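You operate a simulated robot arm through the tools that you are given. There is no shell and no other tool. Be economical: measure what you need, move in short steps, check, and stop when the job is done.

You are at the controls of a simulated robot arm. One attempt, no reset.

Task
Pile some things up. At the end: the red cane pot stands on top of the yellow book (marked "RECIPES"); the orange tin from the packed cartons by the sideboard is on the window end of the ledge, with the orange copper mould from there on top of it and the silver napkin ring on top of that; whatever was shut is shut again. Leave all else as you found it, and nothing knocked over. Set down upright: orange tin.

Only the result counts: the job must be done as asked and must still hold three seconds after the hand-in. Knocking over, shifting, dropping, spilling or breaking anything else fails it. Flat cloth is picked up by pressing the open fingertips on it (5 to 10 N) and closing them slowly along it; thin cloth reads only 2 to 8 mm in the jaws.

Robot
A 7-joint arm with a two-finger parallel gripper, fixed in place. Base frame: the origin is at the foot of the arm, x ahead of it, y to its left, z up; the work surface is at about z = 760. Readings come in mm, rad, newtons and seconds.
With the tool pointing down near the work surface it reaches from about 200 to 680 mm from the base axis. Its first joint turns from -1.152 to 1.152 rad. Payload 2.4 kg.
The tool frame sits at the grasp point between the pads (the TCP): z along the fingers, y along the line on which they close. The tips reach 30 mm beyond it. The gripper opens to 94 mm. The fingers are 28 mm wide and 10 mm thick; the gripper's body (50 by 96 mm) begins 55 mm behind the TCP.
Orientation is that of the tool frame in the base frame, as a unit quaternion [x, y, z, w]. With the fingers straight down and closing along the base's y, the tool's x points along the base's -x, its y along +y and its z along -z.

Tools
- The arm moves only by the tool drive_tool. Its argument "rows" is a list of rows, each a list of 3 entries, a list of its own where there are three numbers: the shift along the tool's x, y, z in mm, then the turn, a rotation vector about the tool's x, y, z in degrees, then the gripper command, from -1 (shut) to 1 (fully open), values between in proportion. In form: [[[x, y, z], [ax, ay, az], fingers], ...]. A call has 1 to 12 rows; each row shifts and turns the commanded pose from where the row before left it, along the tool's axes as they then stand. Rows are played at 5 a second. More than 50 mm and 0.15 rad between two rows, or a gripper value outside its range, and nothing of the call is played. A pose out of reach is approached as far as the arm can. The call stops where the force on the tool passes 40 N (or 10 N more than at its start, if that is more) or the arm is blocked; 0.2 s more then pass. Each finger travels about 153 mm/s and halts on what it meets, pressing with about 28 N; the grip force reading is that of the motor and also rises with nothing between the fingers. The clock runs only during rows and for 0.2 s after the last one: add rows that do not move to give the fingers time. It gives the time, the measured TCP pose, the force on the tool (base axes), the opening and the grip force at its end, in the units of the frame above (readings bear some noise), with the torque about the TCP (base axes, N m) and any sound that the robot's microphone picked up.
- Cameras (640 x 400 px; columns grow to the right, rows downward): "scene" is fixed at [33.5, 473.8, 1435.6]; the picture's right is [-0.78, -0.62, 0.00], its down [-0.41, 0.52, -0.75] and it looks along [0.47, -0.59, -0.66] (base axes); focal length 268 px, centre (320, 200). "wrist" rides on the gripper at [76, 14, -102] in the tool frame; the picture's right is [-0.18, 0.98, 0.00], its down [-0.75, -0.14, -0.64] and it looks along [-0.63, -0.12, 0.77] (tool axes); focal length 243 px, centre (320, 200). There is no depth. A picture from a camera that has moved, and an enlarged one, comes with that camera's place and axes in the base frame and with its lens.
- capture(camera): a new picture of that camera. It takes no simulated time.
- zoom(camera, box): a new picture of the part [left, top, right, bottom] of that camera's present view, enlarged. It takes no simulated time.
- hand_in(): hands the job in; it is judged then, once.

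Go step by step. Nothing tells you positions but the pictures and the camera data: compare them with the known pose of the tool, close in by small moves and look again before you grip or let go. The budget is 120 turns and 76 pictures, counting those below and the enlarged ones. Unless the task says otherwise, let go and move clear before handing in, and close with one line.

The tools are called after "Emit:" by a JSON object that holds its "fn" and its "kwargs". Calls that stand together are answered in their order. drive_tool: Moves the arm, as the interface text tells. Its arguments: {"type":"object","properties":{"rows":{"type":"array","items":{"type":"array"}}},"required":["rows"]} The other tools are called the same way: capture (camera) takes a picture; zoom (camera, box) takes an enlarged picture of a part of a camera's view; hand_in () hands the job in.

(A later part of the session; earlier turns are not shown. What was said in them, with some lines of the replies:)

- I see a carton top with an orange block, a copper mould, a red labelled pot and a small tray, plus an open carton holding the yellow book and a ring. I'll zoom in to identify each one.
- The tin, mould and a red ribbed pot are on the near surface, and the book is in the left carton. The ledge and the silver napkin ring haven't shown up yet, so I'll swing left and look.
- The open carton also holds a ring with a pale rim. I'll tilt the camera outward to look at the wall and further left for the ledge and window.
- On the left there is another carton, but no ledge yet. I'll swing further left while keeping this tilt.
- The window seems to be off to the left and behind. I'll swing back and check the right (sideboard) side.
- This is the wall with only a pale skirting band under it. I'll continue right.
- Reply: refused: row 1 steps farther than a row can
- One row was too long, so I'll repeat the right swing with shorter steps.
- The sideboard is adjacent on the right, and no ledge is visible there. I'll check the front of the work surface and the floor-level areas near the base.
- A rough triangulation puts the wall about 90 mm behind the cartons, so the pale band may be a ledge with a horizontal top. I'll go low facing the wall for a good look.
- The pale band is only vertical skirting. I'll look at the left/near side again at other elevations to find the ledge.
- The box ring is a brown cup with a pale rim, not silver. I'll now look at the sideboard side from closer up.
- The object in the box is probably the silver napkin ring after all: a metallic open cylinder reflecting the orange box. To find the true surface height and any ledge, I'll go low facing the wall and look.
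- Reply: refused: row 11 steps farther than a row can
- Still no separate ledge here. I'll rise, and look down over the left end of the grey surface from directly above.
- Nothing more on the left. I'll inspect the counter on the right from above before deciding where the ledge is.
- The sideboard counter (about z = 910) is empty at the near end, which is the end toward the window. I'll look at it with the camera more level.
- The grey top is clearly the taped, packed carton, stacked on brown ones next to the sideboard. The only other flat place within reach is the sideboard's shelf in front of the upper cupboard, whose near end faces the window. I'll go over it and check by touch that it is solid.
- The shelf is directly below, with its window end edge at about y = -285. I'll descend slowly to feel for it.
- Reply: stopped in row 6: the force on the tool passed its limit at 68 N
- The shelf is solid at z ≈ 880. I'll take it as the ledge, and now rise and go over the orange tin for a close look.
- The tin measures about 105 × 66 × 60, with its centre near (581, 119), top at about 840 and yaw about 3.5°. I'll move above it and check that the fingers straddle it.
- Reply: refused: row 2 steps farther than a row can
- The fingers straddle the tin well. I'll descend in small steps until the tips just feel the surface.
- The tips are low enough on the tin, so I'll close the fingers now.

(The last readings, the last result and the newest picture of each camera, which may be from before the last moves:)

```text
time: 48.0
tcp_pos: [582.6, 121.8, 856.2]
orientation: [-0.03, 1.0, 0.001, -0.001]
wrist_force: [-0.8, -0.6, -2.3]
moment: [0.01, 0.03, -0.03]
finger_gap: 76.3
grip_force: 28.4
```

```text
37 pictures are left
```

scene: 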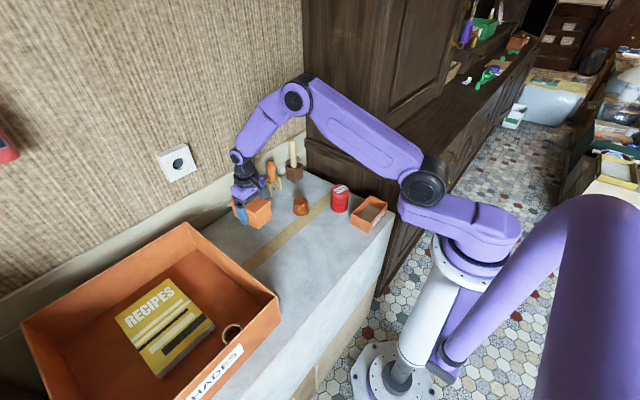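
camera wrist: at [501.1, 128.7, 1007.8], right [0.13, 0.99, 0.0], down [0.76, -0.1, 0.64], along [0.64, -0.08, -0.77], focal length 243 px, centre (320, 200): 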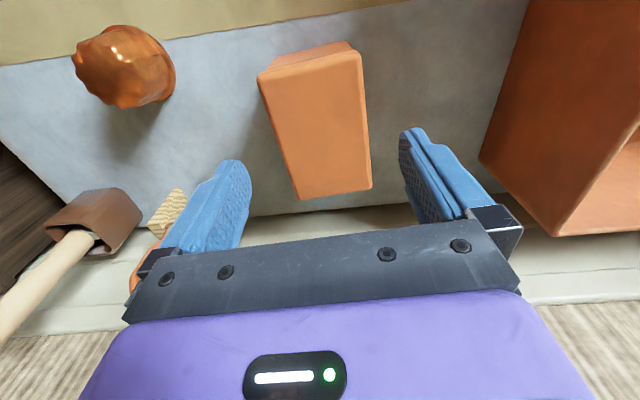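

The tin is lifted and weighs only about 0.25 kg. I'll raise it high and carry it to the sideboard ledge.

Emit:
{"fn": "drive_tool", "kwargs": {"rows": [[[0, 0, -48], [0, 0, 0], -1], [[0, 0, -48], [0, 0, 0], -1], [[0, 0, -48], [0, 0, 0], -1], [[0, 0, -48], [0, 0, 0], -1], [[0, 0, -48], [0, 0, 0], -1], [[0, 0, 0], [0, 0, 0], -1]]}}

Emit:
{"fn": "drive_tool", "kwargs": {"rows": [[[25.2, -42.1, 0], [0, 0, 8], -1], [[19.1, -45.2, 0], [0, 0, 8], -1], [[12.7, -47.4, 0], [0, 0, 8], -1], [[5.9, -48.7, 0], [0, 0, 8], -1], [[-0.9, -49.1, 0], [0, 0, 8], -1], [[-7.7, -48.5, 0], [0, 0, 8], -1], [[-14.4, -46.9, 0], [0, 0, 8], -1], [[-20.8, -44.4, 0], [0, 0, 8], -1], [[-26.7, -41.1, 0], [0, 0, 8], -1], [[-32.2, -37.0, 0], [0, 0, 8], -1], [[-37.1, -32.2, 0], [0, 0, 8], -1], [[0, 0, 0], [0, 0, 0], -1]]}}

Emit:
{"fn": "capture", "kwargs": {"camera": "wrist"}}

```text
time: 49.4
tcp_pos: [580.1, 118.5, 1099.2]
orientation: [-0.03, 1.0, 0.002, 0.0]
wrist_force: [0.4, 0.1, -2.2]
moment: [0.0, 0.0, -0.01]
finger_gap: 76.4
grip_force: 27.5
```

```text
time: 52.0
tcp_pos: [335.0, -358.1, 1092.0]
orientation: [0.674, 0.739, 0.001, -0.002]
wrist_force: [0.2, 0.0, -1.3]
moment: [0.06, 0.0, 0.0]
finger_gap: 76.2
grip_force: 27.7
```

```text
36 pictures are left
camera wrist: at [339.6, -280.6, 1194.5], right [1.0, -0.09, 0.0], down [-0.07, -0.77, 0.64], along [-0.06, -0.64, -0.77], focal length 243 px, centre (320, 200)
```

wrist: 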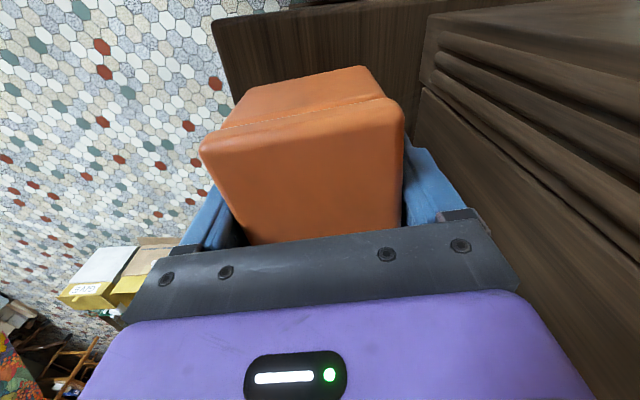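

The tin is held level over the shelf, clear of the cupboard and the shelf's front edge. I'll lower it and feel for contact.

Emit:
{"fn": "drive_tool", "kwargs": {"rows": [[[0, 0, 45], [0, 0, 0], -1], [[0, 0, 45], [0, 0, 0], -1], [[0, 0, 35], [0, 0, 0], -1], [[0, 0, 15], [0, 0, 0], -1], [[0, 0, 10], [0, 0, 0], -1], [[0, 0, 5], [0, 0, 0], -1], [[0, 0, 0], [0, 0, 0], -1]]}}

```text
time: 53.6
tcp_pos: [332.4, -357.5, 940.0]
orientation: [0.673, 0.739, 0.0, -0.001]
wrist_force: [-0.8, -0.4, -2.1]
moment: [0.01, 0.01, -0.01]
finger_gap: 76.0
grip_force: 27.8
```

Emit:
{"fn": "drive_tool", "kwargs": {"rows": [[[0, 0, 4], [0, 0, 0], -1], [[0, 0, 3], [0, 0, 0], -1], [[0, 0, 3], [0, 0, 0], -1], [[0, 0, 2], [0, 0, 0], -1], [[0, 0, 2], [0, 0, 0], -1], [[0, 0, 0], [0, 0, 0], -1]]}}

```text
time: 55.0
tcp_pos: [331.5, -358.5, 926.7]
orientation: [0.673, 0.74, 0.0, 0.0]
wrist_force: [-0.4, 1.0, -0.5]
moment: [-0.02, -0.08, 0.02]
finger_gap: 76.1
grip_force: 27.6
```

Emit:
{"fn": "drive_tool", "kwargs": {"rows": [[[0, 0, 1.5], [0, 0, 0], -1], [[0, 0, 1.5], [0, 0, 0], -1], [[0, 0, 0], [0, 0, 0], -1]]}}

```text
time: 55.8
tcp_pos: [333.2, -358.4, 922.8]
orientation: [0.673, 0.739, 0.001, 0.0]
wrist_force: [-6.0, 2.2, 26.0]
moment: [-0.05, 0.1, 0.04]
finger_gap: 76.6
grip_force: 28.3
```

The tin is in contact at TCP z ≈ 923. I'll relieve the pressure, open, and rise.

Emit:
{"fn": "drive_tool", "kwargs": {"rows": [[[0, 0, -1.2], [0, 0, 0], -1], [[0, 0, 0], [0, 0, 0], 0.75], [[0, 0, 0], [0, 0, 0], 1], [[0, 0, 0], [0, 0, 0], 1], [[0, 0, -20], [0, 0, 0], 1], [[0, 0, -45], [0, 0, 0], 1], [[0, 0, -45], [0, 0, 0], 1], [[0, 0, -45], [0, 0, 0], 1], [[0, 0, 0], [0, 0, 0], 1]]}}

Emit:
{"fn": "capture", "kwargs": {"camera": "wrist"}}

```text
time: 57.8
tcp_pos: [329.9, -358.9, 1078.5]
orientation: [0.673, 0.74, 0.001, -0.002]
wrist_force: [0.7, 0.3, -0.5]
moment: [-0.01, -0.01, 0.03]
finger_gap: 94.0
grip_force: 0.0
```

```text
35 pictures are left
camera wrist: at [336.6, -282.2, 1180.8], right [1.0, -0.09, 0.0], down [-0.07, -0.77, 0.64], along [-0.06, -0.64, -0.77], focal length 243 px, centre (320, 200)
```

wrist: 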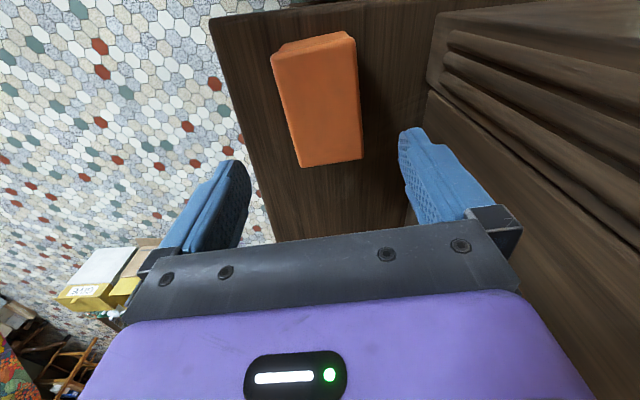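

The tin stands upright on the window end of the ledge. Next is the copper mould.

Emit:
{"fn": "drive_tool", "kwargs": {"rows": [[[38.9, 25.1, 0], [0, 0, -8], 1], [[35.1, 30.2, 0], [0, 0, -8], 1], [[30.5, 34.8, 0], [0, 0, -8], 1], [[25.3, 38.8, 0], [0, 0, -8], 1], [[19.7, 41.8, 0], [0, 0, -8], 1], [[13.7, 44.3, 0], [0, 0, -8], 1], [[7.4, 45.7, 0], [0, 0, -8], 1], [[1.0, 46.3, 0], [0, 0, -8], 1], [[0, 0, 40], [0, 0, -8], 1], [[0, 0, 40], [0, 0, -8], 1], [[0, 0, 40], [0, 0, -4.6], 1], [[0, 0, 0], [0, 0, 0], 1]]}}

Emit:
{"fn": "capture", "kwargs": {"camera": "wrist"}}

```text
time: 60.4
tcp_pos: [503.0, -30.1, 959.4]
orientation: [-0.001, 1.0, 0.001, 0.0]
wrist_force: [0.3, 0.2, -0.4]
moment: [0.03, -0.01, 0.03]
finger_gap: 94.0
grip_force: 0.0
```

```text
34 pictures are left
camera wrist: at [425.2, -14.6, 1061.0], right [0.18, 0.98, 0.0], down [0.75, -0.14, 0.64], along [0.63, -0.12, -0.77], focal length 243 px, centre (320, 200)
```

wrist: 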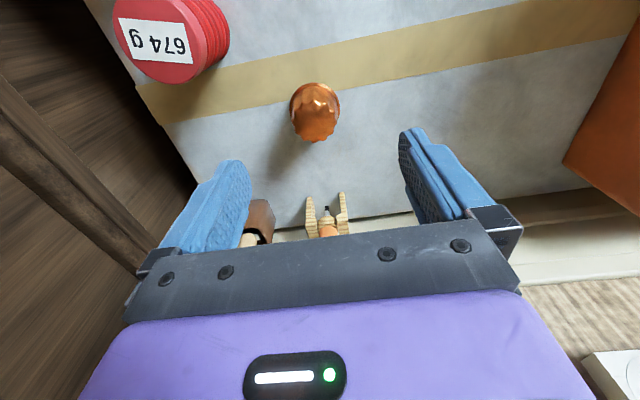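

Emit:
{"fn": "drive_tool", "kwargs": {"rows": [[[-21, -8, 40], [0, 0, 0], 1], [[0, 0, 45], [0, 0, 0], 1], [[0, 0, 0], [0, 0, 0], 1]]}}

Emit:
{"fn": "zoom", "kwargs": {"camera": "wrist", "box": [200, 0, 440, 200]}}

Emit:
{"fn": "zoom", "kwargs": {"camera": "scene", "box": [250, 150, 350, 230]}}

```text
time: 61.2
tcp_pos: [525.0, -38.8, 876.1]
orientation: [0.0, 1.0, 0.001, 0.0]
wrist_force: [0.5, -0.1, -0.1]
moment: [0.01, 0.0, 0.01]
finger_gap: 94.2
grip_force: 0.0
```

```text
2.00 times, centred on (320, 100) of wrist
camera zoom: at [446.6, -24.0, 977.5], right [0.18, 0.98, 0.0], down [0.75, -0.14, 0.64], along [0.63, -0.12, -0.77], focal length 485 px, centre (320, 400)
```

zoom: 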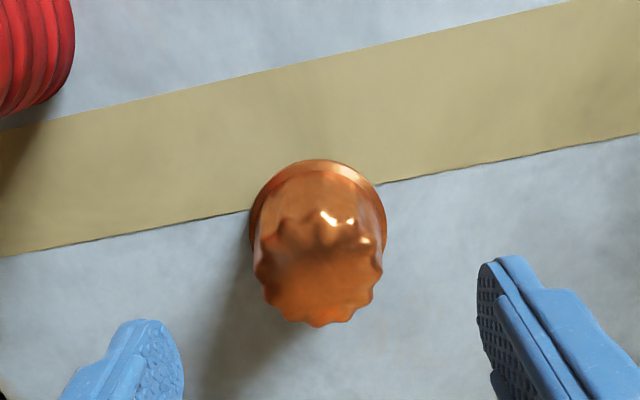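

```text
5.00 times, centred on (300, 190) of scene
camera zoom: at [33.5, 473.8, 1435.6], right [-0.78, -0.62, 0.0], down [-0.41, 0.52, -0.75], along [0.47, -0.59, -0.66], focal length 1339 px, centre (420, 250)
```

zoom: 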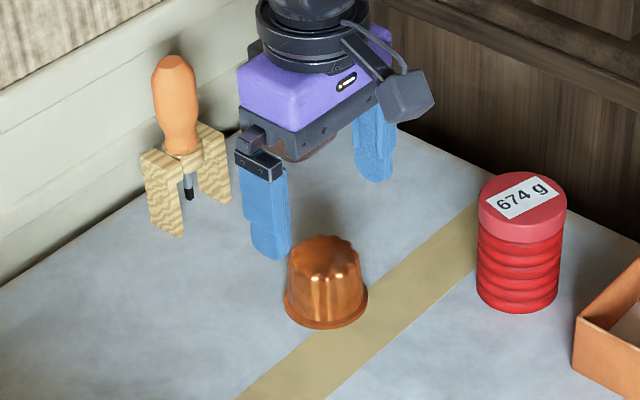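

The mould's base is centred at about (522, -40) with a diameter of about 59. I'll descend and grip it near the flange.

Emit:
{"fn": "drive_tool", "kwargs": {"rows": [[[3, -1, 40], [0, 0, 0], 1], [[0, 0, 30], [0, 0, 0], 1], [[0, 0, 8], [0, 0, 0], 0.8], [[0, 0, 0], [0, 0, 0], 0.6], [[0, 0, 0], [0, 0, 0], 0.4], [[0, 0, 0], [0, 0, 0], 0.25], [[0, 0, 0], [0, 0, 0], 0], [[0, 0, 0], [0, 0, 0], -1], [[0, 0, 0], [0, 0, 0], -1]]}}

```text
time: 63.2
tcp_pos: [520.3, -38.4, 795.6]
orientation: [0.0, 1.0, 0.001, 0.0]
wrist_force: [-0.4, -0.5, 0.3]
moment: [-0.02, 0.0, -0.02]
finger_gap: 58.0
grip_force: 28.2
```

Emit:
{"fn": "drive_tool", "kwargs": {"rows": [[[0, 0, -5], [0, 0, 0], -1], [[0, 0, -15], [0, 0, 0], -1], [[0, 0, -40], [0, 0, 0], -1], [[0, 0, -48], [0, 0, 0], -1], [[0, 0, -48], [0, 0, 0], -1], [[0, 0, -48], [0, 0, 0], -1], [[0, 0, -48], [0, 0, 0], -1], [[0, 0, -40], [0, 0, 0], -1], [[0, 0, 0], [0, 0, 0], -1]]}}

Emit:
{"fn": "capture", "kwargs": {"camera": "wrist"}}

```text
time: 65.2
tcp_pos: [520.0, -40.2, 1092.1]
orientation: [0.001, 1.0, 0.001, 0.0]
wrist_force: [0.7, -0.1, -0.7]
moment: [0.0, -0.01, -0.01]
finger_gap: 57.3
grip_force: 27.9
```

```text
31 pictures are left
camera wrist: at [443.1, -25.1, 1193.3], right [0.18, 0.98, 0.0], down [0.75, -0.14, 0.64], along [0.63, -0.12, -0.77], focal length 243 px, centre (320, 200)
```

wrist: 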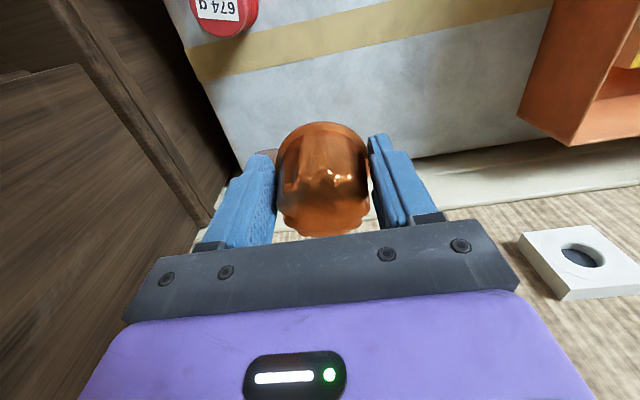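

The mould is held level. Triangulation puts the tin's lid centre at about (331, -368), so I'll carry the mould over there.

Emit:
{"fn": "drive_tool", "kwargs": {"rows": [[[23.5, -39.75, 0], [0, 0, 8], -1], [[17.7, -42.6, 0], [0, 0, 8], -1], [[11.6, -44.7, 0], [0, 0, 8], -1], [[5.3, -45.9, 0], [0, 0, 8], -1], [[-1.1, -46.2, 0], [0, 0, 8], -1], [[-7.6, -45.6, 0], [0, 0, 8], -1], [[-13.8, -44.1, 0], [0, 0, 8], -1], [[-19.8, -41.7, 0], [0, 0, 8], -1], [[0, 0, 0], [0, 0, 8], -1], [[0, 0, 0], [0, 0, 8], -1], [[0, 0, 30], [0, 0, 4], -1], [[0, 0, 0], [0, 0, 0], -1]]}}

Emit:
{"fn": "capture", "kwargs": {"camera": "wrist"}}

```text
time: 67.8
tcp_pos: [331.8, -355.8, 1056.4]
orientation: [0.67, 0.743, 0.0, -0.001]
wrist_force: [0.0, 0.9, 0.3]
moment: [-0.02, 0.01, 0.01]
finger_gap: 57.1
grip_force: 27.9
```

```text
30 pictures are left
camera wrist: at [336.5, -277.7, 1158.4], right [1.0, -0.08, 0.0], down [-0.06, -0.77, 0.64], along [-0.05, -0.64, -0.77], focal length 243 px, centre (320, 200)
```

wrist: 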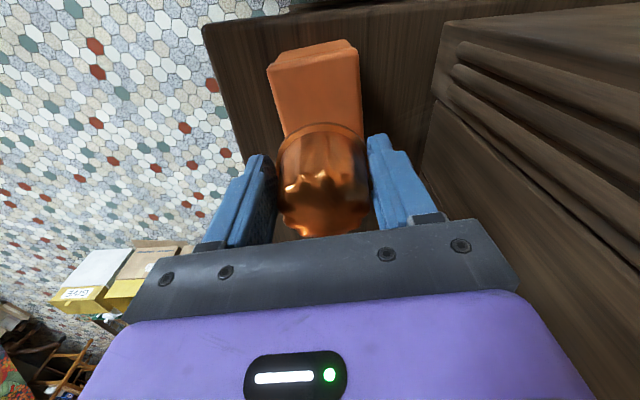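

Emit:
{"fn": "drive_tool", "kwargs": {"rows": [[[-10, 0, 30], [0, 0, 0], -1], [[0, 0, 25], [0, 0, 0], -1], [[0, 0, 10], [0, 0, 0], -1], [[0, 0, 4], [0, 0, 0], -1], [[0, 0, 3], [0, 0, 0], -1], [[0, 0, 0], [0, 0, 0], -1]]}}

Emit:
{"fn": "zoom", "kwargs": {"camera": "wrist", "box": [220, 20, 420, 240]}}

Emit:
{"fn": "zoom", "kwargs": {"camera": "scene", "box": [340, 60, 480, 190]}}

```text
time: 69.2
tcp_pos: [332.3, -368.0, 986.2]
orientation: [0.669, 0.744, -0.001, 0.001]
wrist_force: [-0.4, -2.9, 21.1]
moment: [-0.24, -0.03, 0.26]
finger_gap: 57.4
grip_force: 27.7
```

```text
1.82 times, centred on (320, 130) of wrist
camera zoom: at [337.8, -288.7, 1087.2], right [1.0, -0.08, 0.0], down [-0.06, -0.76, 0.64], along [-0.05, -0.64, -0.77], focal length 441 px, centre (320, 327)
```

zoom: 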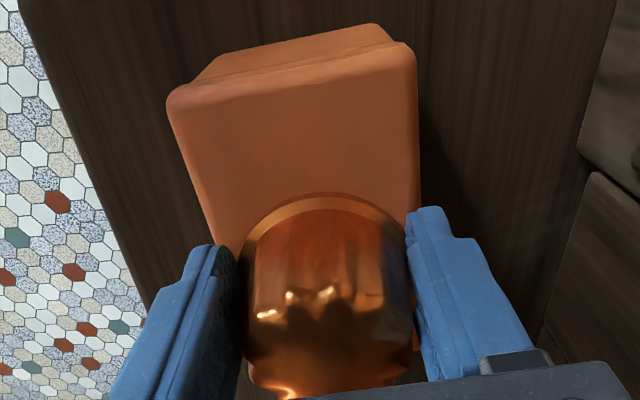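

```text
3.08 times, centred on (410, 125) of scene
camera zoom: at [33.3, 474.0, 1435.6], right [-0.78, -0.62, 0.0], down [-0.41, 0.52, -0.75], along [0.47, -0.59, -0.66], focal length 824 px, centre (43, 431)
```

zoom: 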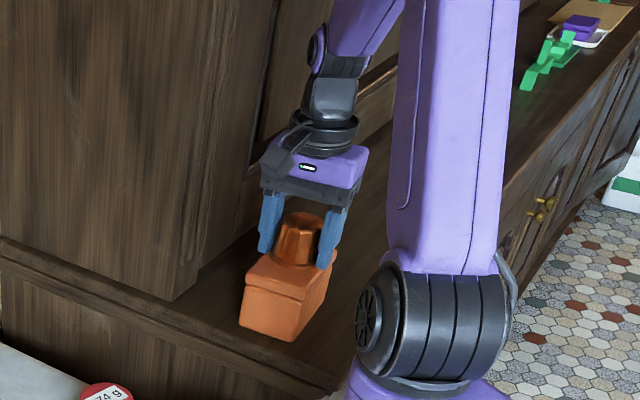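

The mould has made contact (tin top ≈ 953) and sits well inside the lid. I'll release it and rise.

Emit:
{"fn": "drive_tool", "kwargs": {"rows": [[[0, 0, -1.5], [0, 0, 0], -1], [[0, 0, 0], [0, 0, 0], 0.35], [[0, 0, 0], [0, 0, 0], 0.6], [[0, 0, 0], [0, 0, 0], 1], [[0, 0, 0], [0, 0, 0], 1], [[0, 0, -40], [0, 0, 0], 1], [[0, 0, -45], [0, 0, 0], 1], [[0, 0, -45], [0, 0, 0], 1], [[0, 0, 0], [0, 0, 0], 1]]}}

Emit:
{"fn": "zoom", "kwargs": {"camera": "wrist", "box": [200, 0, 440, 200]}}

```text
time: 71.2
tcp_pos: [333.1, -366.4, 1116.0]
orientation: [0.669, 0.743, 0.001, 0.0]
wrist_force: [0.4, 0.2, 0.4]
moment: [-0.01, 0.02, 0.01]
finger_gap: 94.2
grip_force: 0.0
```

```text
2.00 times, centred on (320, 100) of wrist
camera zoom: at [337.3, -288.8, 1217.6], right [1.0, -0.08, 0.0], down [-0.06, -0.77, 0.64], along [-0.05, -0.64, -0.77], focal length 485 px, centre (320, 400)
```

zoom: 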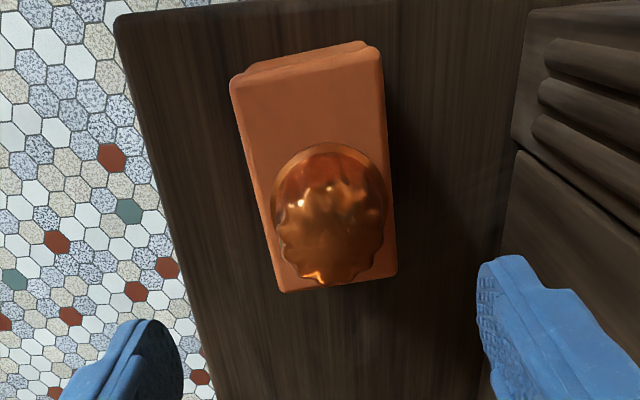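

The mould stands on the tin. Now I'll fetch the napkin ring from the open carton on the left.

Emit:
{"fn": "drive_tool", "kwargs": {"rows": [[[44.0, 19.3, 0], [0, 0, -8], 1], [[40.9, 25.3, 0], [0, 0, -8], 1], [[36.9, 30.7, 0], [0, 0, -8], 1], [[32.3, 35.5, 0], [0, 0, -8], 1], [[27.1, 39.7, 0], [0, 0, -8], 1], [[21.3, 43.0, 0], [0, 0, -8], 1], [[15.1, 45.6, 0], [0, 0, -8], 1], [[8.6, 47.2, 0], [0, 0, -8], 1], [[0, 0, 0], [0, 0, 0], 1]]}}

Emit:
{"fn": "drive_tool", "kwargs": {"rows": [[[23.2, 38.1, 0], [0, 0, -8], 1], [[17.7, 41.0, 0], [0, 0, -8], 1], [[11.8, 43.1, 0], [0, 0, -8], 1], [[5.7, 44.3, 0], [0, 0, -8], 1], [[-0.5, 44.6, 0], [0, 0, -8], 1], [[-6.7, 44.1, 0], [0, 0, -8], 1], [[-12.8, 42.7, 0], [0, 0, -8], 1], [[-18.6, 40.5, 0], [0, 0, 0], 1], [[0, 0, 0], [0, 0, 0], 1]]}}

Emit:
{"fn": "capture", "kwargs": {"camera": "wrist"}}

```text
time: 73.2
tcp_pos: [450.9, 0.9, 1119.5]
orientation: [0.173, 0.985, 0.001, -0.001]
wrist_force: [0.4, -0.5, 0.3]
moment: [0.03, -0.02, 0.0]
finger_gap: 93.9
grip_force: 0.0
```

```text
time: 75.2
tcp_pos: [380.3, 352.3, 1121.2]
orientation: [-0.309, 0.951, 0.001, -0.001]
wrist_force: [-0.4, -0.2, -0.3]
moment: [0.0, -0.02, 0.0]
finger_gap: 93.9
grip_force: 0.2
```

```text
26 pictures are left
camera wrist: at [309.3, 318.4, 1222.3], right [-0.43, 0.9, 0.0], down [0.69, 0.33, 0.64], along [0.58, 0.28, -0.77], focal length 243 px, centre (320, 200)
```

wrist: 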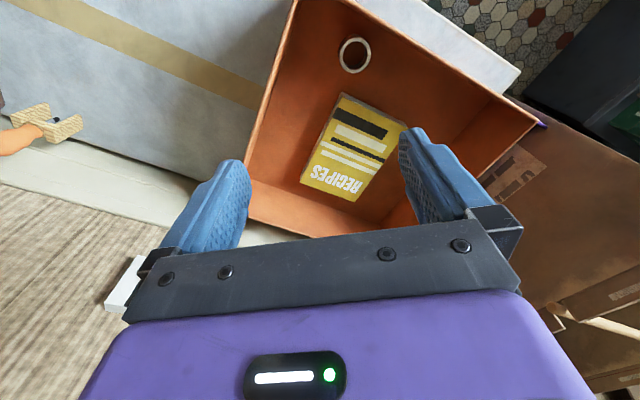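

The ring stands at about (349, 395), roughly 48 wide, with its rim at z ≈ 805 and the box walls reaching about 835. I'll align above it with the fingers closing along y.

Emit:
{"fn": "drive_tool", "kwargs": {"rows": [[[0, 0, 0], [0, 0, 8], 1], [[0, 0, 0], [0, 0, 8], 1], [[0, 0, 0], [0, 0, 8], 1], [[0, 0, 0], [0, 0, 8], 1], [[0, 0, 0], [0, 0, 4], 1], [[25, 42, 0], [0, 0, 0], 1], [[6, 1, 40], [0, 0, 0], 1], [[0, 0, 45], [0, 0, 0], 1], [[0, 0, 45], [0, 0, 0], 1], [[0, 0, 45], [0, 0, 0], 1], [[0, 0, 30], [0, 0, 0], 1], [[0, 0, 0], [0, 0, 0], 1]]}}

Emit:
{"fn": "capture", "kwargs": {"camera": "wrist"}}

```text
time: 77.8
tcp_pos: [350.5, 392.6, 912.6]
orientation: [0.0, 1.0, 0.0, 0.0]
wrist_force: [0.7, 0.2, 0.2]
moment: [-0.02, 0.01, 0.05]
finger_gap: 94.1
grip_force: 0.1
```

```text
25 pictures are left
camera wrist: at [273.3, 407.3, 1014.7], right [0.18, 0.98, 0.0], down [0.75, -0.14, 0.64], along [0.63, -0.12, -0.77], focal length 243 px, centre (320, 200)
```

wrist: 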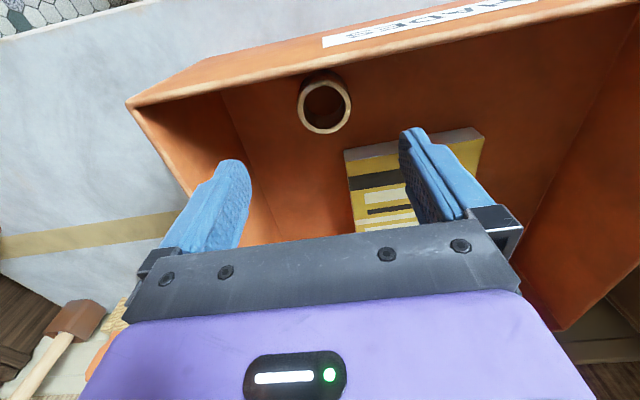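

Emit:
{"fn": "drive_tool", "kwargs": {"rows": [[[5, 5, 40], [0, 0, 0], 1], [[0, 0, 40], [0, 0, 0], 1], [[0, 0, 20], [0, 0, 0], 1], [[0, 0, 8], [0, 0, 0], 0.8], [[0, 0, 0], [0, 0, 0], 0.5], [[0, 0, 0], [0, 0, 0], 0.3], [[0, 0, 0], [0, 0, 0], 0.1], [[0, 0, 0], [0, 0, 0], -0.1], [[0, 0, 0], [0, 0, 0], -0.3], [[0, 0, 0], [0, 0, 0], -1], [[0, 0, 0], [0, 0, 0], -1]]}}

```text
time: 80.2
tcp_pos: [346.7, 395.2, 805.1]
orientation: [0.0, 1.0, 0.001, 0.0]
wrist_force: [0.6, -0.2, 0.4]
moment: [0.01, 0.0, 0.01]
finger_gap: 49.6
grip_force: 27.7
```

The ring is gripped at 49.6 mm. I'll lift it and check the grip.

Emit:
{"fn": "drive_tool", "kwargs": {"rows": [[[0, 0, -5], [0, 0, 0], -1], [[0, 0, -15], [0, 0, 0], -1], [[0, 0, -45], [0, 0, 0], -1], [[0, 0, -45], [0, 0, 0], -1], [[0, 0, -45], [0, 0, 0], -1], [[0, 0, -45], [0, 0, 0], -1], [[0, 0, -45], [0, 0, 0], -1], [[0, 0, -40], [0, 0, 0], -1], [[0, 0, 0], [0, 0, 0], -1]]}}

Emit:
{"fn": "capture", "kwargs": {"camera": "wrist"}}

```text
time: 82.2
tcp_pos: [346.5, 396.5, 1091.0]
orientation: [0.0, 1.0, 0.001, -0.001]
wrist_force: [0.5, -0.3, 0.2]
moment: [0.01, -0.01, 0.0]
finger_gap: 49.5
grip_force: 27.4
```

```text
24 pictures are left
camera wrist: at [268.1, 411.5, 1192.5], right [0.18, 0.98, 0.0], down [0.75, -0.14, 0.64], along [0.63, -0.12, -0.77], focal length 243 px, centre (320, 200)
```

wrist: 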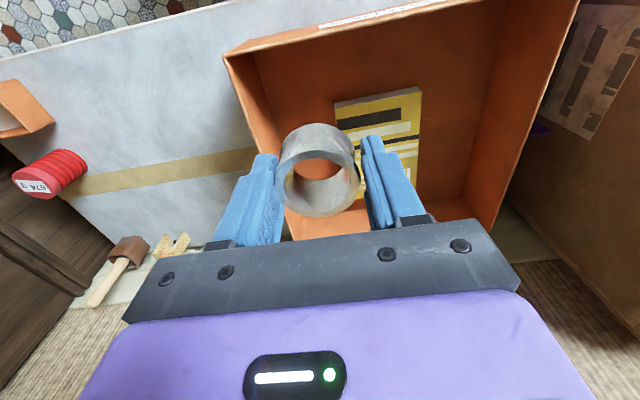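

It is indeed the silver napkin ring, held upright. I'll carry it to the stack (mould centre at about (335, -371)).

Emit:
{"fn": "drive_tool", "kwargs": {"rows": [[[-11.5, -44, -6], [0, 0, 0], -1], [[-11.5, -44, -6], [0, 0, 0], -1], [[-11.5, -44, -6], [0, 0, 0], -1], [[-11.5, -44, -6], [0, 0, 0], -1], [[-11.5, -44, -6], [0, 0, 0], -1], [[-11.5, -44, 0], [0, 0, 8], -1], [[-17.5, -42, 0], [0, 0, 8], -1], [[-23.2, -39.1, 0], [0, 0, 8], -1], [[-28.4, -35.5, 0], [0, 0, 8], -1], [[0, 0, 0], [0, 0, 0], -1]]}}

Emit:
{"fn": "drive_tool", "kwargs": {"rows": [[[-11.1, -41.9, 0], [0, 0, 8], -1], [[-16.8, -39.9, 0], [0, 0, 8], -1], [[-22.2, -37.2, 0], [0, 0, 8], -1], [[-27.2, -33.8, 0], [0, 0, 8], -1], [[-31.6, -29.6, 0], [0, 0, 8], -1], [[-35.4, -25.0, 0], [0, 0, 8], -1], [[-38.6, -19.8, 0], [0, 0, 4], -1], [[-39.8, -17.1, 0], [0, 0, 0], -1], [[-39.8, -17.1, 0], [0, 0, 0], -1], [[0, 0, 0], [0, 0, 0], -1]]}}

Emit:
{"fn": "capture", "kwargs": {"camera": "wrist"}}

```text
time: 84.4
tcp_pos: [447.8, 3.3, 1119.1]
orientation: [0.276, 0.961, 0.001, -0.001]
wrist_force: [0.6, 0.3, -0.2]
moment: [-0.01, 0.01, -0.01]
finger_gap: 49.1
grip_force: 28.7
```

```text
time: 86.6
tcp_pos: [331.6, -370.0, 1118.5]
orientation: [0.669, 0.743, 0.002, -0.002]
wrist_force: [0.7, 0.5, -0.5]
moment: [-0.04, 0.0, -0.02]
finger_gap: 49.4
grip_force: 28.4
```

```text
23 pictures are left
camera wrist: at [336.8, -292.6, 1221.0], right [1.0, -0.08, 0.0], down [-0.06, -0.77, 0.64], along [-0.05, -0.64, -0.77], focal length 243 px, centre (320, 200)
```

wrist: 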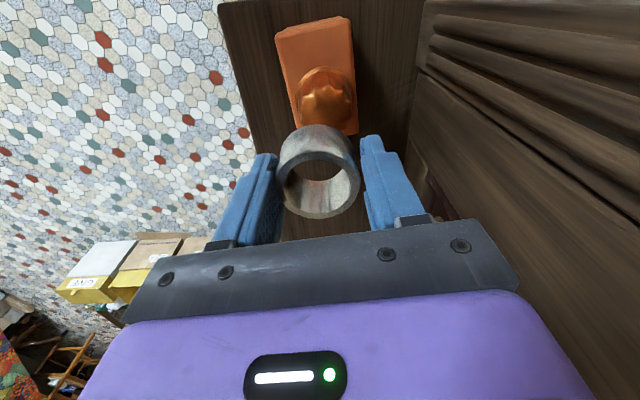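

Emit:
{"fn": "drive_tool", "kwargs": {"rows": [[[-4.6, 5.5, 30], [0, 0, 0], -1], [[0, 0, 20], [0, 0, 0], -1], [[0, 0, 8], [0, 0, 0], -1], [[0, 0, 0], [0, 0, 0], -1]]}}

Emit:
{"fn": "zoom", "kwargs": {"camera": "wrist", "box": [220, 20, 420, 240]}}

Emit:
{"fn": "zoom", "kwargs": {"camera": "scene", "box": [370, 60, 470, 160]}}

```text
time: 87.6
tcp_pos: [339.0, -374.6, 1060.1]
orientation: [0.669, 0.743, 0.0, -0.001]
wrist_force: [0.4, -1.0, -0.3]
moment: [0.0, -0.02, 0.0]
finger_gap: 49.0
grip_force: 28.0
```

```text
1.82 times, centred on (320, 130) of wrist
camera zoom: at [343.8, -297.0, 1162.0], right [1.0, -0.08, 0.0], down [-0.06, -0.77, 0.64], along [-0.05, -0.64, -0.77], focal length 441 px, centre (320, 327)
```

zoom: 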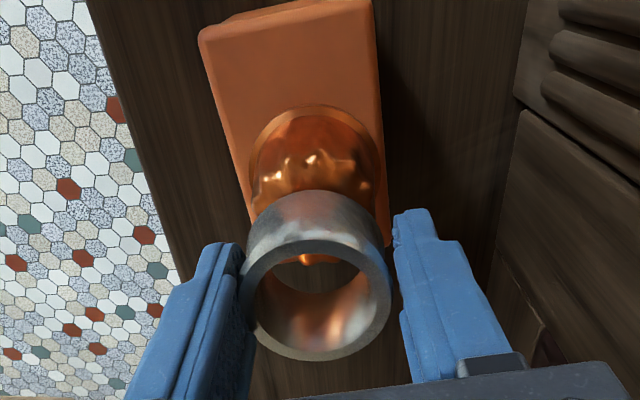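

```text
4.00 times, centred on (420, 110) of scene
camera zoom: at [33.5, 473.8, 1435.6], right [-0.78, -0.62, 0.0], down [-0.41, 0.52, -0.75], along [0.47, -0.59, -0.66], focal length 1072 px, centre (-80, 560)
```

zoom: 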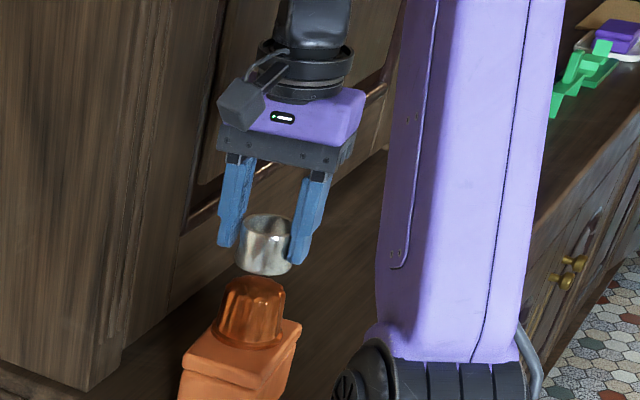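

The ring looks aligned in x but about 7 mm too far in -y relative to the mould. I'll correct and recheck.

Emit:
{"fn": "drive_tool", "kwargs": {"rows": [[[7, 0.7, 0], [0, 0, 0], -1], [[0, 0, 8], [0, 0, 0], -1], [[0, 0, 0], [0, 0, 0], -1]]}}

Emit:
{"fn": "zoom", "kwargs": {"camera": "scene", "box": [385, 85, 465, 145]}}

Emit:
{"fn": "zoom", "kwargs": {"camera": "wrist", "box": [220, 20, 420, 240]}}

```text
time: 88.4
tcp_pos: [338.8, -367.0, 1052.3]
orientation: [0.669, 0.743, 0.001, -0.001]
wrist_force: [-0.1, -1.4, -0.3]
moment: [0.0, 0.0, 0.0]
finger_gap: 49.2
grip_force: 27.9
```

```text
6.67 times, centred on (425, 115) of scene
camera zoom: at [33.5, 473.8, 1435.6], right [-0.78, -0.62, 0.0], down [-0.41, 0.52, -0.75], along [0.47, -0.59, -0.66], focal length 1786 px, centre (-380, 767)
```

zoom: 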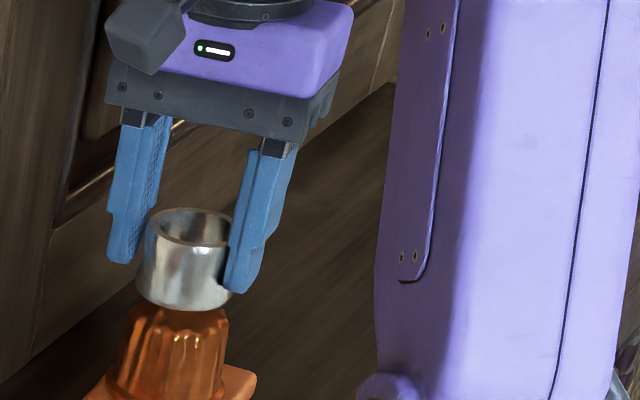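

```text
1.82 times, centred on (320, 130) of wrist
camera zoom: at [343.6, -290.1, 1154.5], right [1.0, -0.08, 0.0], down [-0.06, -0.77, 0.64], along [-0.05, -0.64, -0.77], focal length 441 px, centre (320, 327)
```

zoom: 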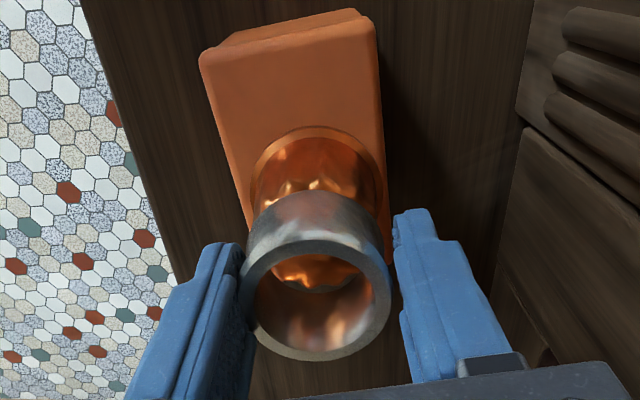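

The ring now lines up over the mould in both views. I'll lower it in small steps to contact.

Emit:
{"fn": "drive_tool", "kwargs": {"rows": [[[0, 0, 3], [0, 0, 0], -1], [[0, 0, 2], [0, 0, 0], -1], [[0, 0, 0], [0, 0, 0], -1]]}}

```text
time: 89.2
tcp_pos: [340.3, -367.9, 1047.4]
orientation: [0.669, 0.743, 0.0, -0.001]
wrist_force: [-0.4, 0.6, -0.8]
moment: [0.0, -0.01, -0.03]
finger_gap: 49.3
grip_force: 27.8
```

Emit:
{"fn": "drive_tool", "kwargs": {"rows": [[[0, 0, 2], [0, 0, 0], -1], [[0, 0, 1.5], [0, 0, 0], -1], [[0, 0, 0], [0, 0, 0], -1]]}}

```text
time: 90.0
tcp_pos: [338.2, -368.6, 1044.4]
orientation: [0.669, 0.743, 0.001, 0.0]
wrist_force: [-0.2, -0.5, -0.3]
moment: [0.0, -0.03, 0.01]
finger_gap: 49.1
grip_force: 27.8
```

Emit:
{"fn": "drive_tool", "kwargs": {"rows": [[[0, 0, 1.5], [0, 0, 0], -1], [[0, 0, 1.5], [0, 0, 0], -1], [[0, 0, 0], [0, 0, 0], -1]]}}

Emit:
{"fn": "zoom", "kwargs": {"camera": "scene", "box": [385, 85, 465, 145]}}

```text
time: 90.8
tcp_pos: [337.8, -368.1, 1042.7]
orientation: [0.669, 0.743, 0.0, -0.001]
wrist_force: [-3.0, 2.6, 11.9]
moment: [0.07, 0.24, 0.01]
finger_gap: 49.0
grip_force: 27.6
```

```text
6.67 times, centred on (425, 115) of scene
camera zoom: at [33.3, 474.0, 1435.5], right [-0.78, -0.62, 0.0], down [-0.41, 0.52, -0.75], along [0.47, -0.59, -0.66], focal length 1786 px, centre (-380, 767)
```

zoom: 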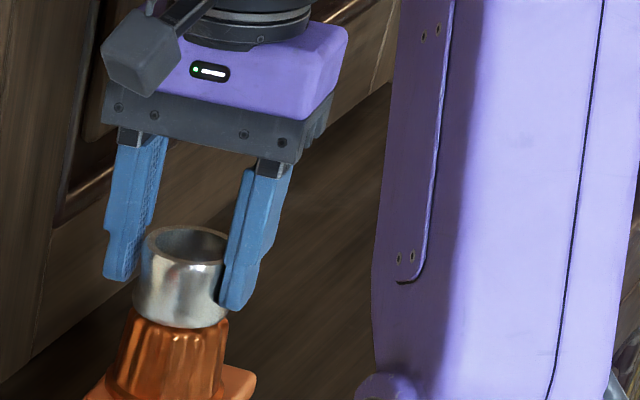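

Contact is made and the ring sits centred on the mould. I'll release it.

Emit:
{"fn": "drive_tool", "kwargs": {"rows": [[[0, 0, -0.8], [0, 0, 0], -1], [[0, 0, 0], [0, 0, 0], 0.15], [[0, 0, 0], [0, 0, 0], 0.4], [[0, 0, 0], [0, 0, 0], 0.8], [[0, 0, 0], [0, 0, 0], 0.8], [[0, 0, -40], [0, 0, 0], 0.8], [[0, 0, -45], [0, 0, 0], 1], [[0, 0, -20], [0, 0, 0], 1], [[0, 0, 0], [0, 0, 0], 1]]}}

Emit:
{"fn": "zoom", "kwargs": {"camera": "wrist", "box": [220, 0, 420, 200]}}

Emit:
{"fn": "zoom", "kwargs": {"camera": "scene", "box": [365, 75, 465, 150]}}

```text
time: 92.8
tcp_pos: [337.6, -368.4, 1149.0]
orientation: [0.669, 0.743, 0.001, -0.002]
wrist_force: [-0.3, -0.1, 0.0]
moment: [0.0, -0.03, 0.0]
finger_gap: 93.9
grip_force: 0.0
```

```text
2.00 times, centred on (320, 100) of wrist
camera zoom: at [342.9, -289.9, 1249.8], right [1.0, -0.08, 0.0], down [-0.06, -0.77, 0.64], along [-0.05, -0.64, -0.77], focal length 485 px, centre (320, 400)
```

zoom: 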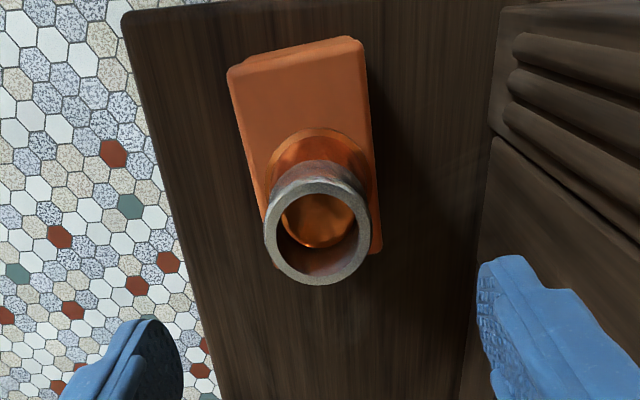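

```text
5.33 times, centred on (415, 112) of scene
camera zoom: at [33.5, 473.8, 1435.6], right [-0.78, -0.62, 0.0], down [-0.41, 0.52, -0.75], along [0.47, -0.59, -0.66], focal length 1429 px, centre (-187, 667)
```

zoom: 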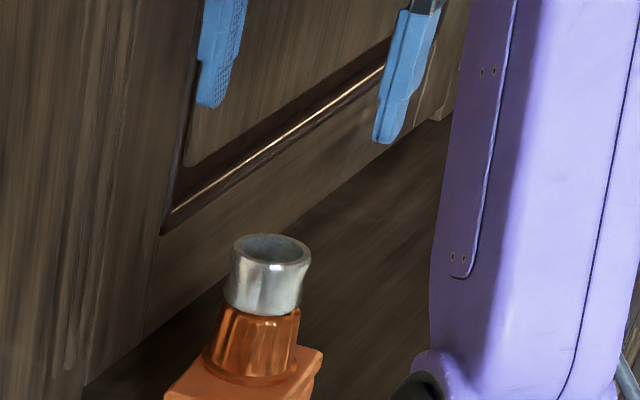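

The tin, mould and ring are stacked and stable. Next is the red pot: it stands at about (431, -142) and is about 62 wide and 80 tall. The target on the book is about (460, 468).

Emit:
{"fn": "drive_tool", "kwargs": {"rows": [[[43.0, 23.2, 0], [0, 0, -8], 1], [[39.3, 29.0, 0], [0, 0, -8], 1], [[34.9, 34.2, 0], [0, 0, -8], 1], [[29.8, 38.7, 0], [0, 0, -8], 1], [[24.2, 42.5, 0], [0, 0, -8], 1], [[0, 0, 0], [0, 0, -8], 1], [[0, 0, 0], [0, 0, -8], 1], [[0, 0, 0], [0, 0, -8], 1], [[0, 0, 40], [0, 0, -8], 1], [[0, 0, 45], [0, 0, -8], 1], [[0, 0, 45], [0, 0, -4], 1], [[0, 0, 0], [0, 0, 0], 1]]}}

Emit:
{"fn": "capture", "kwargs": {"camera": "wrist"}}

```text
time: 95.4
tcp_pos: [429.8, -142.5, 1017.1]
orientation: [0.0, 1.0, 0.001, 0.0]
wrist_force: [-0.3, 0.1, 0.8]
moment: [0.01, 0.01, 0.02]
finger_gap: 93.9
grip_force: 0.0
```

```text
15 pictures are left
camera wrist: at [351.9, -127.6, 1118.8], right [0.18, 0.98, 0.0], down [0.75, -0.14, 0.64], along [0.63, -0.12, -0.77], focal length 243 px, centre (320, 200)
```

wrist: 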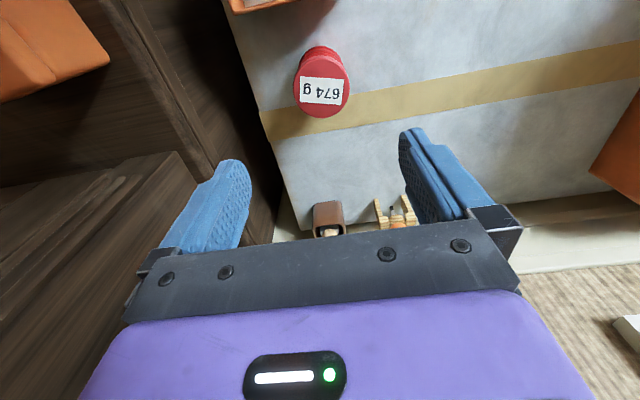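

Emit:
{"fn": "drive_tool", "kwargs": {"rows": [[[2, 1, 45], [0, 0, 0], 1], [[0, 0, 45], [0, 0, 0], 1], [[0, 0, 45], [0, 0, 0], 1], [[0, 0, 40], [0, 0, 0], 1], [[0, 0, 25], [0, 0, 0], 1], [[0, 0, 12], [0, 0, 0], 1], [[0, 0, 0], [0, 0, 0], 0.7], [[0, 0, 0], [0, 0, 0], 0.5], [[0, 0, 0], [0, 0, 0], 0.3], [[0, 0, 0], [0, 0, 0], 0], [[0, 0, 0], [0, 0, 0], -1], [[0, 0, 0], [0, 0, 0], -1]]}}

```text
time: 98.0
tcp_pos: [431.1, -143.4, 804.9]
orientation: [0.001, 1.0, 0.001, 0.0]
wrist_force: [-0.3, 1.2, 0.3]
moment: [-0.03, -0.01, -0.01]
finger_gap: 60.6
grip_force: 27.7
```

Emit:
{"fn": "drive_tool", "kwargs": {"rows": [[[0, 0, -4], [0, 0, 0], -1], [[0, 0, -12], [0, 0, 0], -1], [[0, 0, -30], [0, 0, 0], -1], [[0, 0, -48], [0, 0, 0], -1], [[0, 0, -48], [0, 0, 0], -1], [[0, 0, -48], [0, 0, 0], -1], [[0, 0, -48], [0, 0, 0], -1], [[0, 0, -48], [0, 0, 0], -1], [[0, 0, 0], [0, 0, 0], -1]]}}

Emit:
{"fn": "capture", "kwargs": {"camera": "wrist"}}

```text
time: 100.0
tcp_pos: [429.6, -141.5, 1091.4]
orientation: [0.0, 1.0, 0.001, -0.001]
wrist_force: [-0.1, -0.2, -6.5]
moment: [-0.01, -0.02, -0.03]
finger_gap: 60.4
grip_force: 28.1
```

```text
14 pictures are left
camera wrist: at [351.8, -126.9, 1192.8], right [0.18, 0.98, 0.0], down [0.75, -0.14, 0.64], along [0.63, -0.12, -0.77], focal length 243 px, centre (320, 200)
```

wrist: 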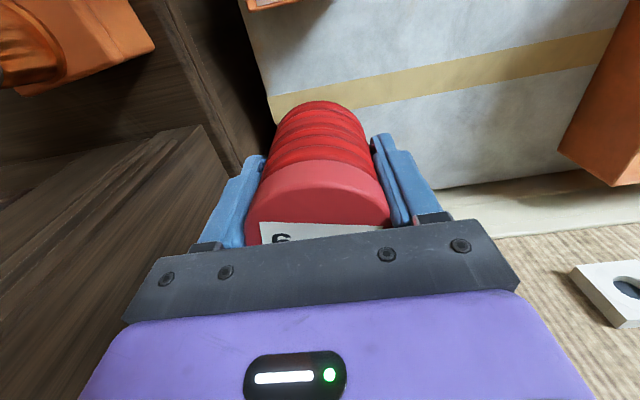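

The pot is held securely (0.67 kg). I'll carry it left over the box.

Emit:
{"fn": "drive_tool", "kwargs": {"rows": [[[-2.3, 46.9, 8], [0, 0, 0], -1], [[-2.3, 46.9, 8], [0, 0, 0], -1], [[-2.3, 46.9, 8], [0, 0, 0], -1], [[-2.3, 46.9, 8], [0, 0, 0], -1], [[-2.3, 46.9, 8], [0, 0, 0], -1], [[-2.3, 46.9, 8], [0, 0, 0], -1], [[-2.3, 46.9, 8], [0, 0, 0], -1], [[-2.3, 46.9, 8], [0, 0, 0], -1], [[-2.3, 46.9, 8], [0, 0, 0], -1], [[-2.3, 46.9, 8], [0, 0, 0], -1], [[-2.3, 46.9, 8], [0, 0, 0], -1], [[0, 0, 0], [0, 0, 0], -1]]}}

Emit:
{"fn": "drive_tool", "kwargs": {"rows": [[[-2.3, 46.9, 0], [0, 0, 0], -1], [[-2.3, 46.9, 0], [0, 0, 0], -1], [[0, 0, 20], [0, 0, 0], -1], [[0, 0, 20], [0, 0, 0], -1], [[0, 0, 20], [0, 0, 0], -1], [[0, 0, 0], [0, 0, 0], -1]]}}

Emit:
{"fn": "capture", "kwargs": {"camera": "scene"}}

```text
time: 102.6
tcp_pos: [454.5, 374.8, 1006.3]
orientation: [0.001, 1.0, 0.001, 0.0]
wrist_force: [0.2, -0.2, -6.4]
moment: [-0.01, -0.01, -0.02]
finger_gap: 60.5
grip_force: 28.4
```

```text
time: 104.0
tcp_pos: [461.9, 467.5, 945.5]
orientation: [0.0, 1.0, 0.001, 0.0]
wrist_force: [-0.7, 0.0, -7.6]
moment: [-0.01, 0.02, -0.01]
finger_gap: 60.9
grip_force: 27.7
```

```text
13 pictures are left
```

scene: 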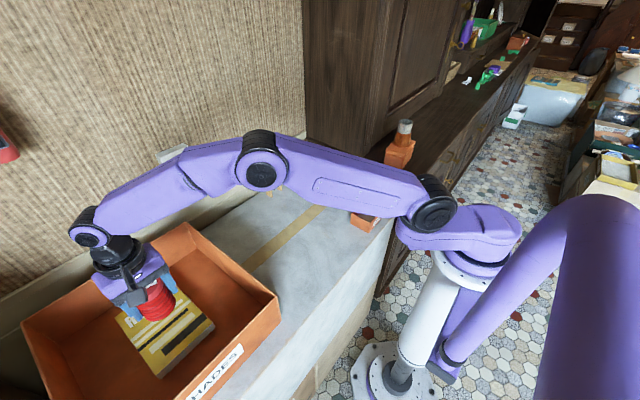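

The pot is over the book. I'll lower it and feel for contact.

Emit:
{"fn": "drive_tool", "kwargs": {"rows": [[[0, 0, 40], [0, 0, 0], -1], [[0, 0, 30], [0, 0, 0], -1], [[0, 0, 15], [0, 0, 0], -1], [[0, 0, 5], [0, 0, 0], -1], [[0, 0, 3], [0, 0, 0], -1], [[0, 0, 0], [0, 0, 0], -1]]}}

Emit:
{"fn": "zoom", "kwargs": {"camera": "scene", "box": [80, 220, 260, 390]}}

```text
time: 105.4
tcp_pos: [460.3, 468.8, 852.3]
orientation: [0.0, 1.0, 0.001, 0.0]
wrist_force: [-0.5, 0.2, -7.1]
moment: [-0.04, 0.02, 0.0]
finger_gap: 60.4
grip_force: 27.4
```

```text
2.35 times, centred on (170, 305) of scene
camera zoom: at [33.6, 473.9, 1435.6], right [-0.78, -0.62, 0.0], down [-0.41, 0.52, -0.75], along [0.47, -0.59, -0.66], focal length 630 px, centre (673, -47)
```

zoom: 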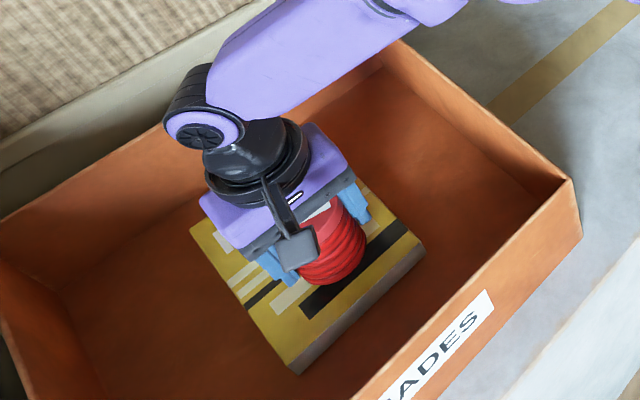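

Well over the book. I'll step down to contact.

Emit:
{"fn": "drive_tool", "kwargs": {"rows": [[[0, 0, 4], [0, 0, 0], -1], [[0, 0, 3], [0, 0, 0], -1], [[0, 0, 3], [0, 0, 0], -1], [[0, 0, 2], [0, 0, 0], -1], [[0, 0, 0], [0, 0, 0], -1]]}}

```text
time: 106.6
tcp_pos: [460.1, 469.1, 839.6]
orientation: [0.0, 1.0, 0.001, 0.0]
wrist_force: [-0.9, 0.5, -6.7]
moment: [0.0, 0.04, 0.02]
finger_gap: 60.8
grip_force: 27.8
```

Emit:
{"fn": "drive_tool", "kwargs": {"rows": [[[0, 0, 2], [0, 0, 0], -1], [[0, 0, 2], [0, 0, 0], -1], [[0, 0, 0], [0, 0, 0], -1]]}}

```text
time: 107.4
tcp_pos: [460.7, 469.2, 839.4]
orientation: [0.0, 1.0, 0.001, 0.0]
wrist_force: [-3.9, -5.9, 17.5]
moment: [-0.6, 0.27, 0.03]
finger_gap: 60.9
grip_force: 27.7
```

Emit:
{"fn": "drive_tool", "kwargs": {"rows": [[[0, 0, -2.2], [0, 0, 0], -1], [[0, 0, 0], [0, 0, 0], 0.4], [[0, 0, 0], [0, 0, 0], 0.7], [[0, 0, 0], [0, 0, 0], 1], [[0, 0, 0], [0, 0, 0], 1], [[0, 0, -45], [0, 0, 0], 1], [[0, 0, -45], [0, 0, 0], 1], [[0, 0, -45], [0, 0, 0], 1], [[0, 0, -45], [0, 0, 0], 1], [[25, -40, -10], [0, 0, 0], 1], [[20, -45, 0], [0, 0, 0], 1], [[0, -48, 0], [0, 0, 0], 1]]}}

Emit:
{"fn": "drive_tool", "kwargs": {"rows": [[[0, -48, 0], [0, 0, 0], 1], [[0, -48, 0], [0, 0, 0], 1], [[0, -48, 0], [0, 0, 0], 1], [[0, -48, 0], [0, 0, 0], 1], [[0, 0, 0], [0, 0, 0], 1]]}}

Emit:
{"fn": "capture", "kwargs": {"camera": "scene"}}

Emit:
{"fn": "zoom", "kwargs": {"camera": "scene", "box": [340, 60, 500, 220]}}

```text
time: 110.0
tcp_pos: [414.4, 335.5, 1029.2]
orientation: [0.0, 1.0, 0.001, -0.001]
wrist_force: [-0.1, 1.2, 0.2]
moment: [0.02, 0.04, -0.03]
finger_gap: 93.6
grip_force: 0.1
```

```text
time: 111.2
tcp_pos: [414.4, 142.8, 1027.0]
orientation: [0.0, 1.0, 0.0, 0.0]
wrist_force: [0.3, -0.9, -0.1]
moment: [0.03, -0.03, -0.02]
finger_gap: 94.1
grip_force: 0.1
```

```text
11 pictures are left
```

scene: 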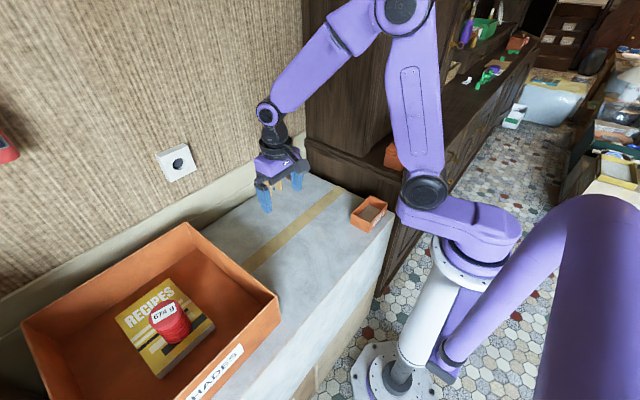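

```text
2.50 times, centred on (420, 140) of scene
camera zoom: at [33.5, 473.8, 1435.6], right [-0.78, -0.62, 0.0], down [-0.41, 0.52, -0.75], along [0.47, -0.59, -0.66], focal length 670 px, centre (70, 350)
```

zoom: 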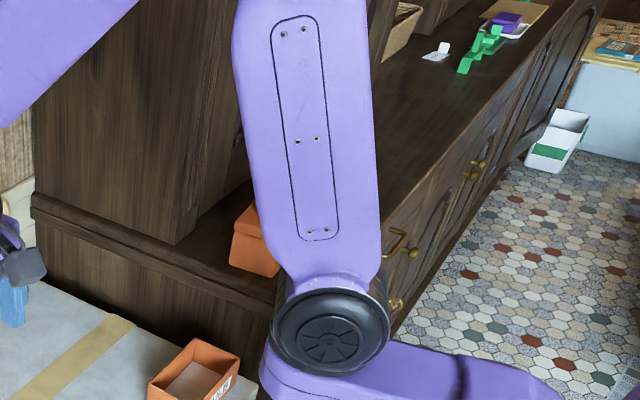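

The red pot is standing on the yellow book, and the tin, mould and ring stack was still standing at the last clear view. The mallet, fork and tray were not touched, and the gripper is open and clear. I'll hand in.

Emit:
{"fn": "hand_in", "kwargs": {}}

```text
The job is handed in.
```

I handed the job in with everything placed, but I had to guess which surface you meant by "the ledge". I took it to be the sideboard's shelf in front of its upper cupboard, the only other flat, solid place I found in reach. The orange tin stands upright at the end of it nearest the window, with the copper mould and then the silver napkin ring on top. The red pot is on the RECIPES book, nothing else was moved, and I opened nothing that needed shutting.
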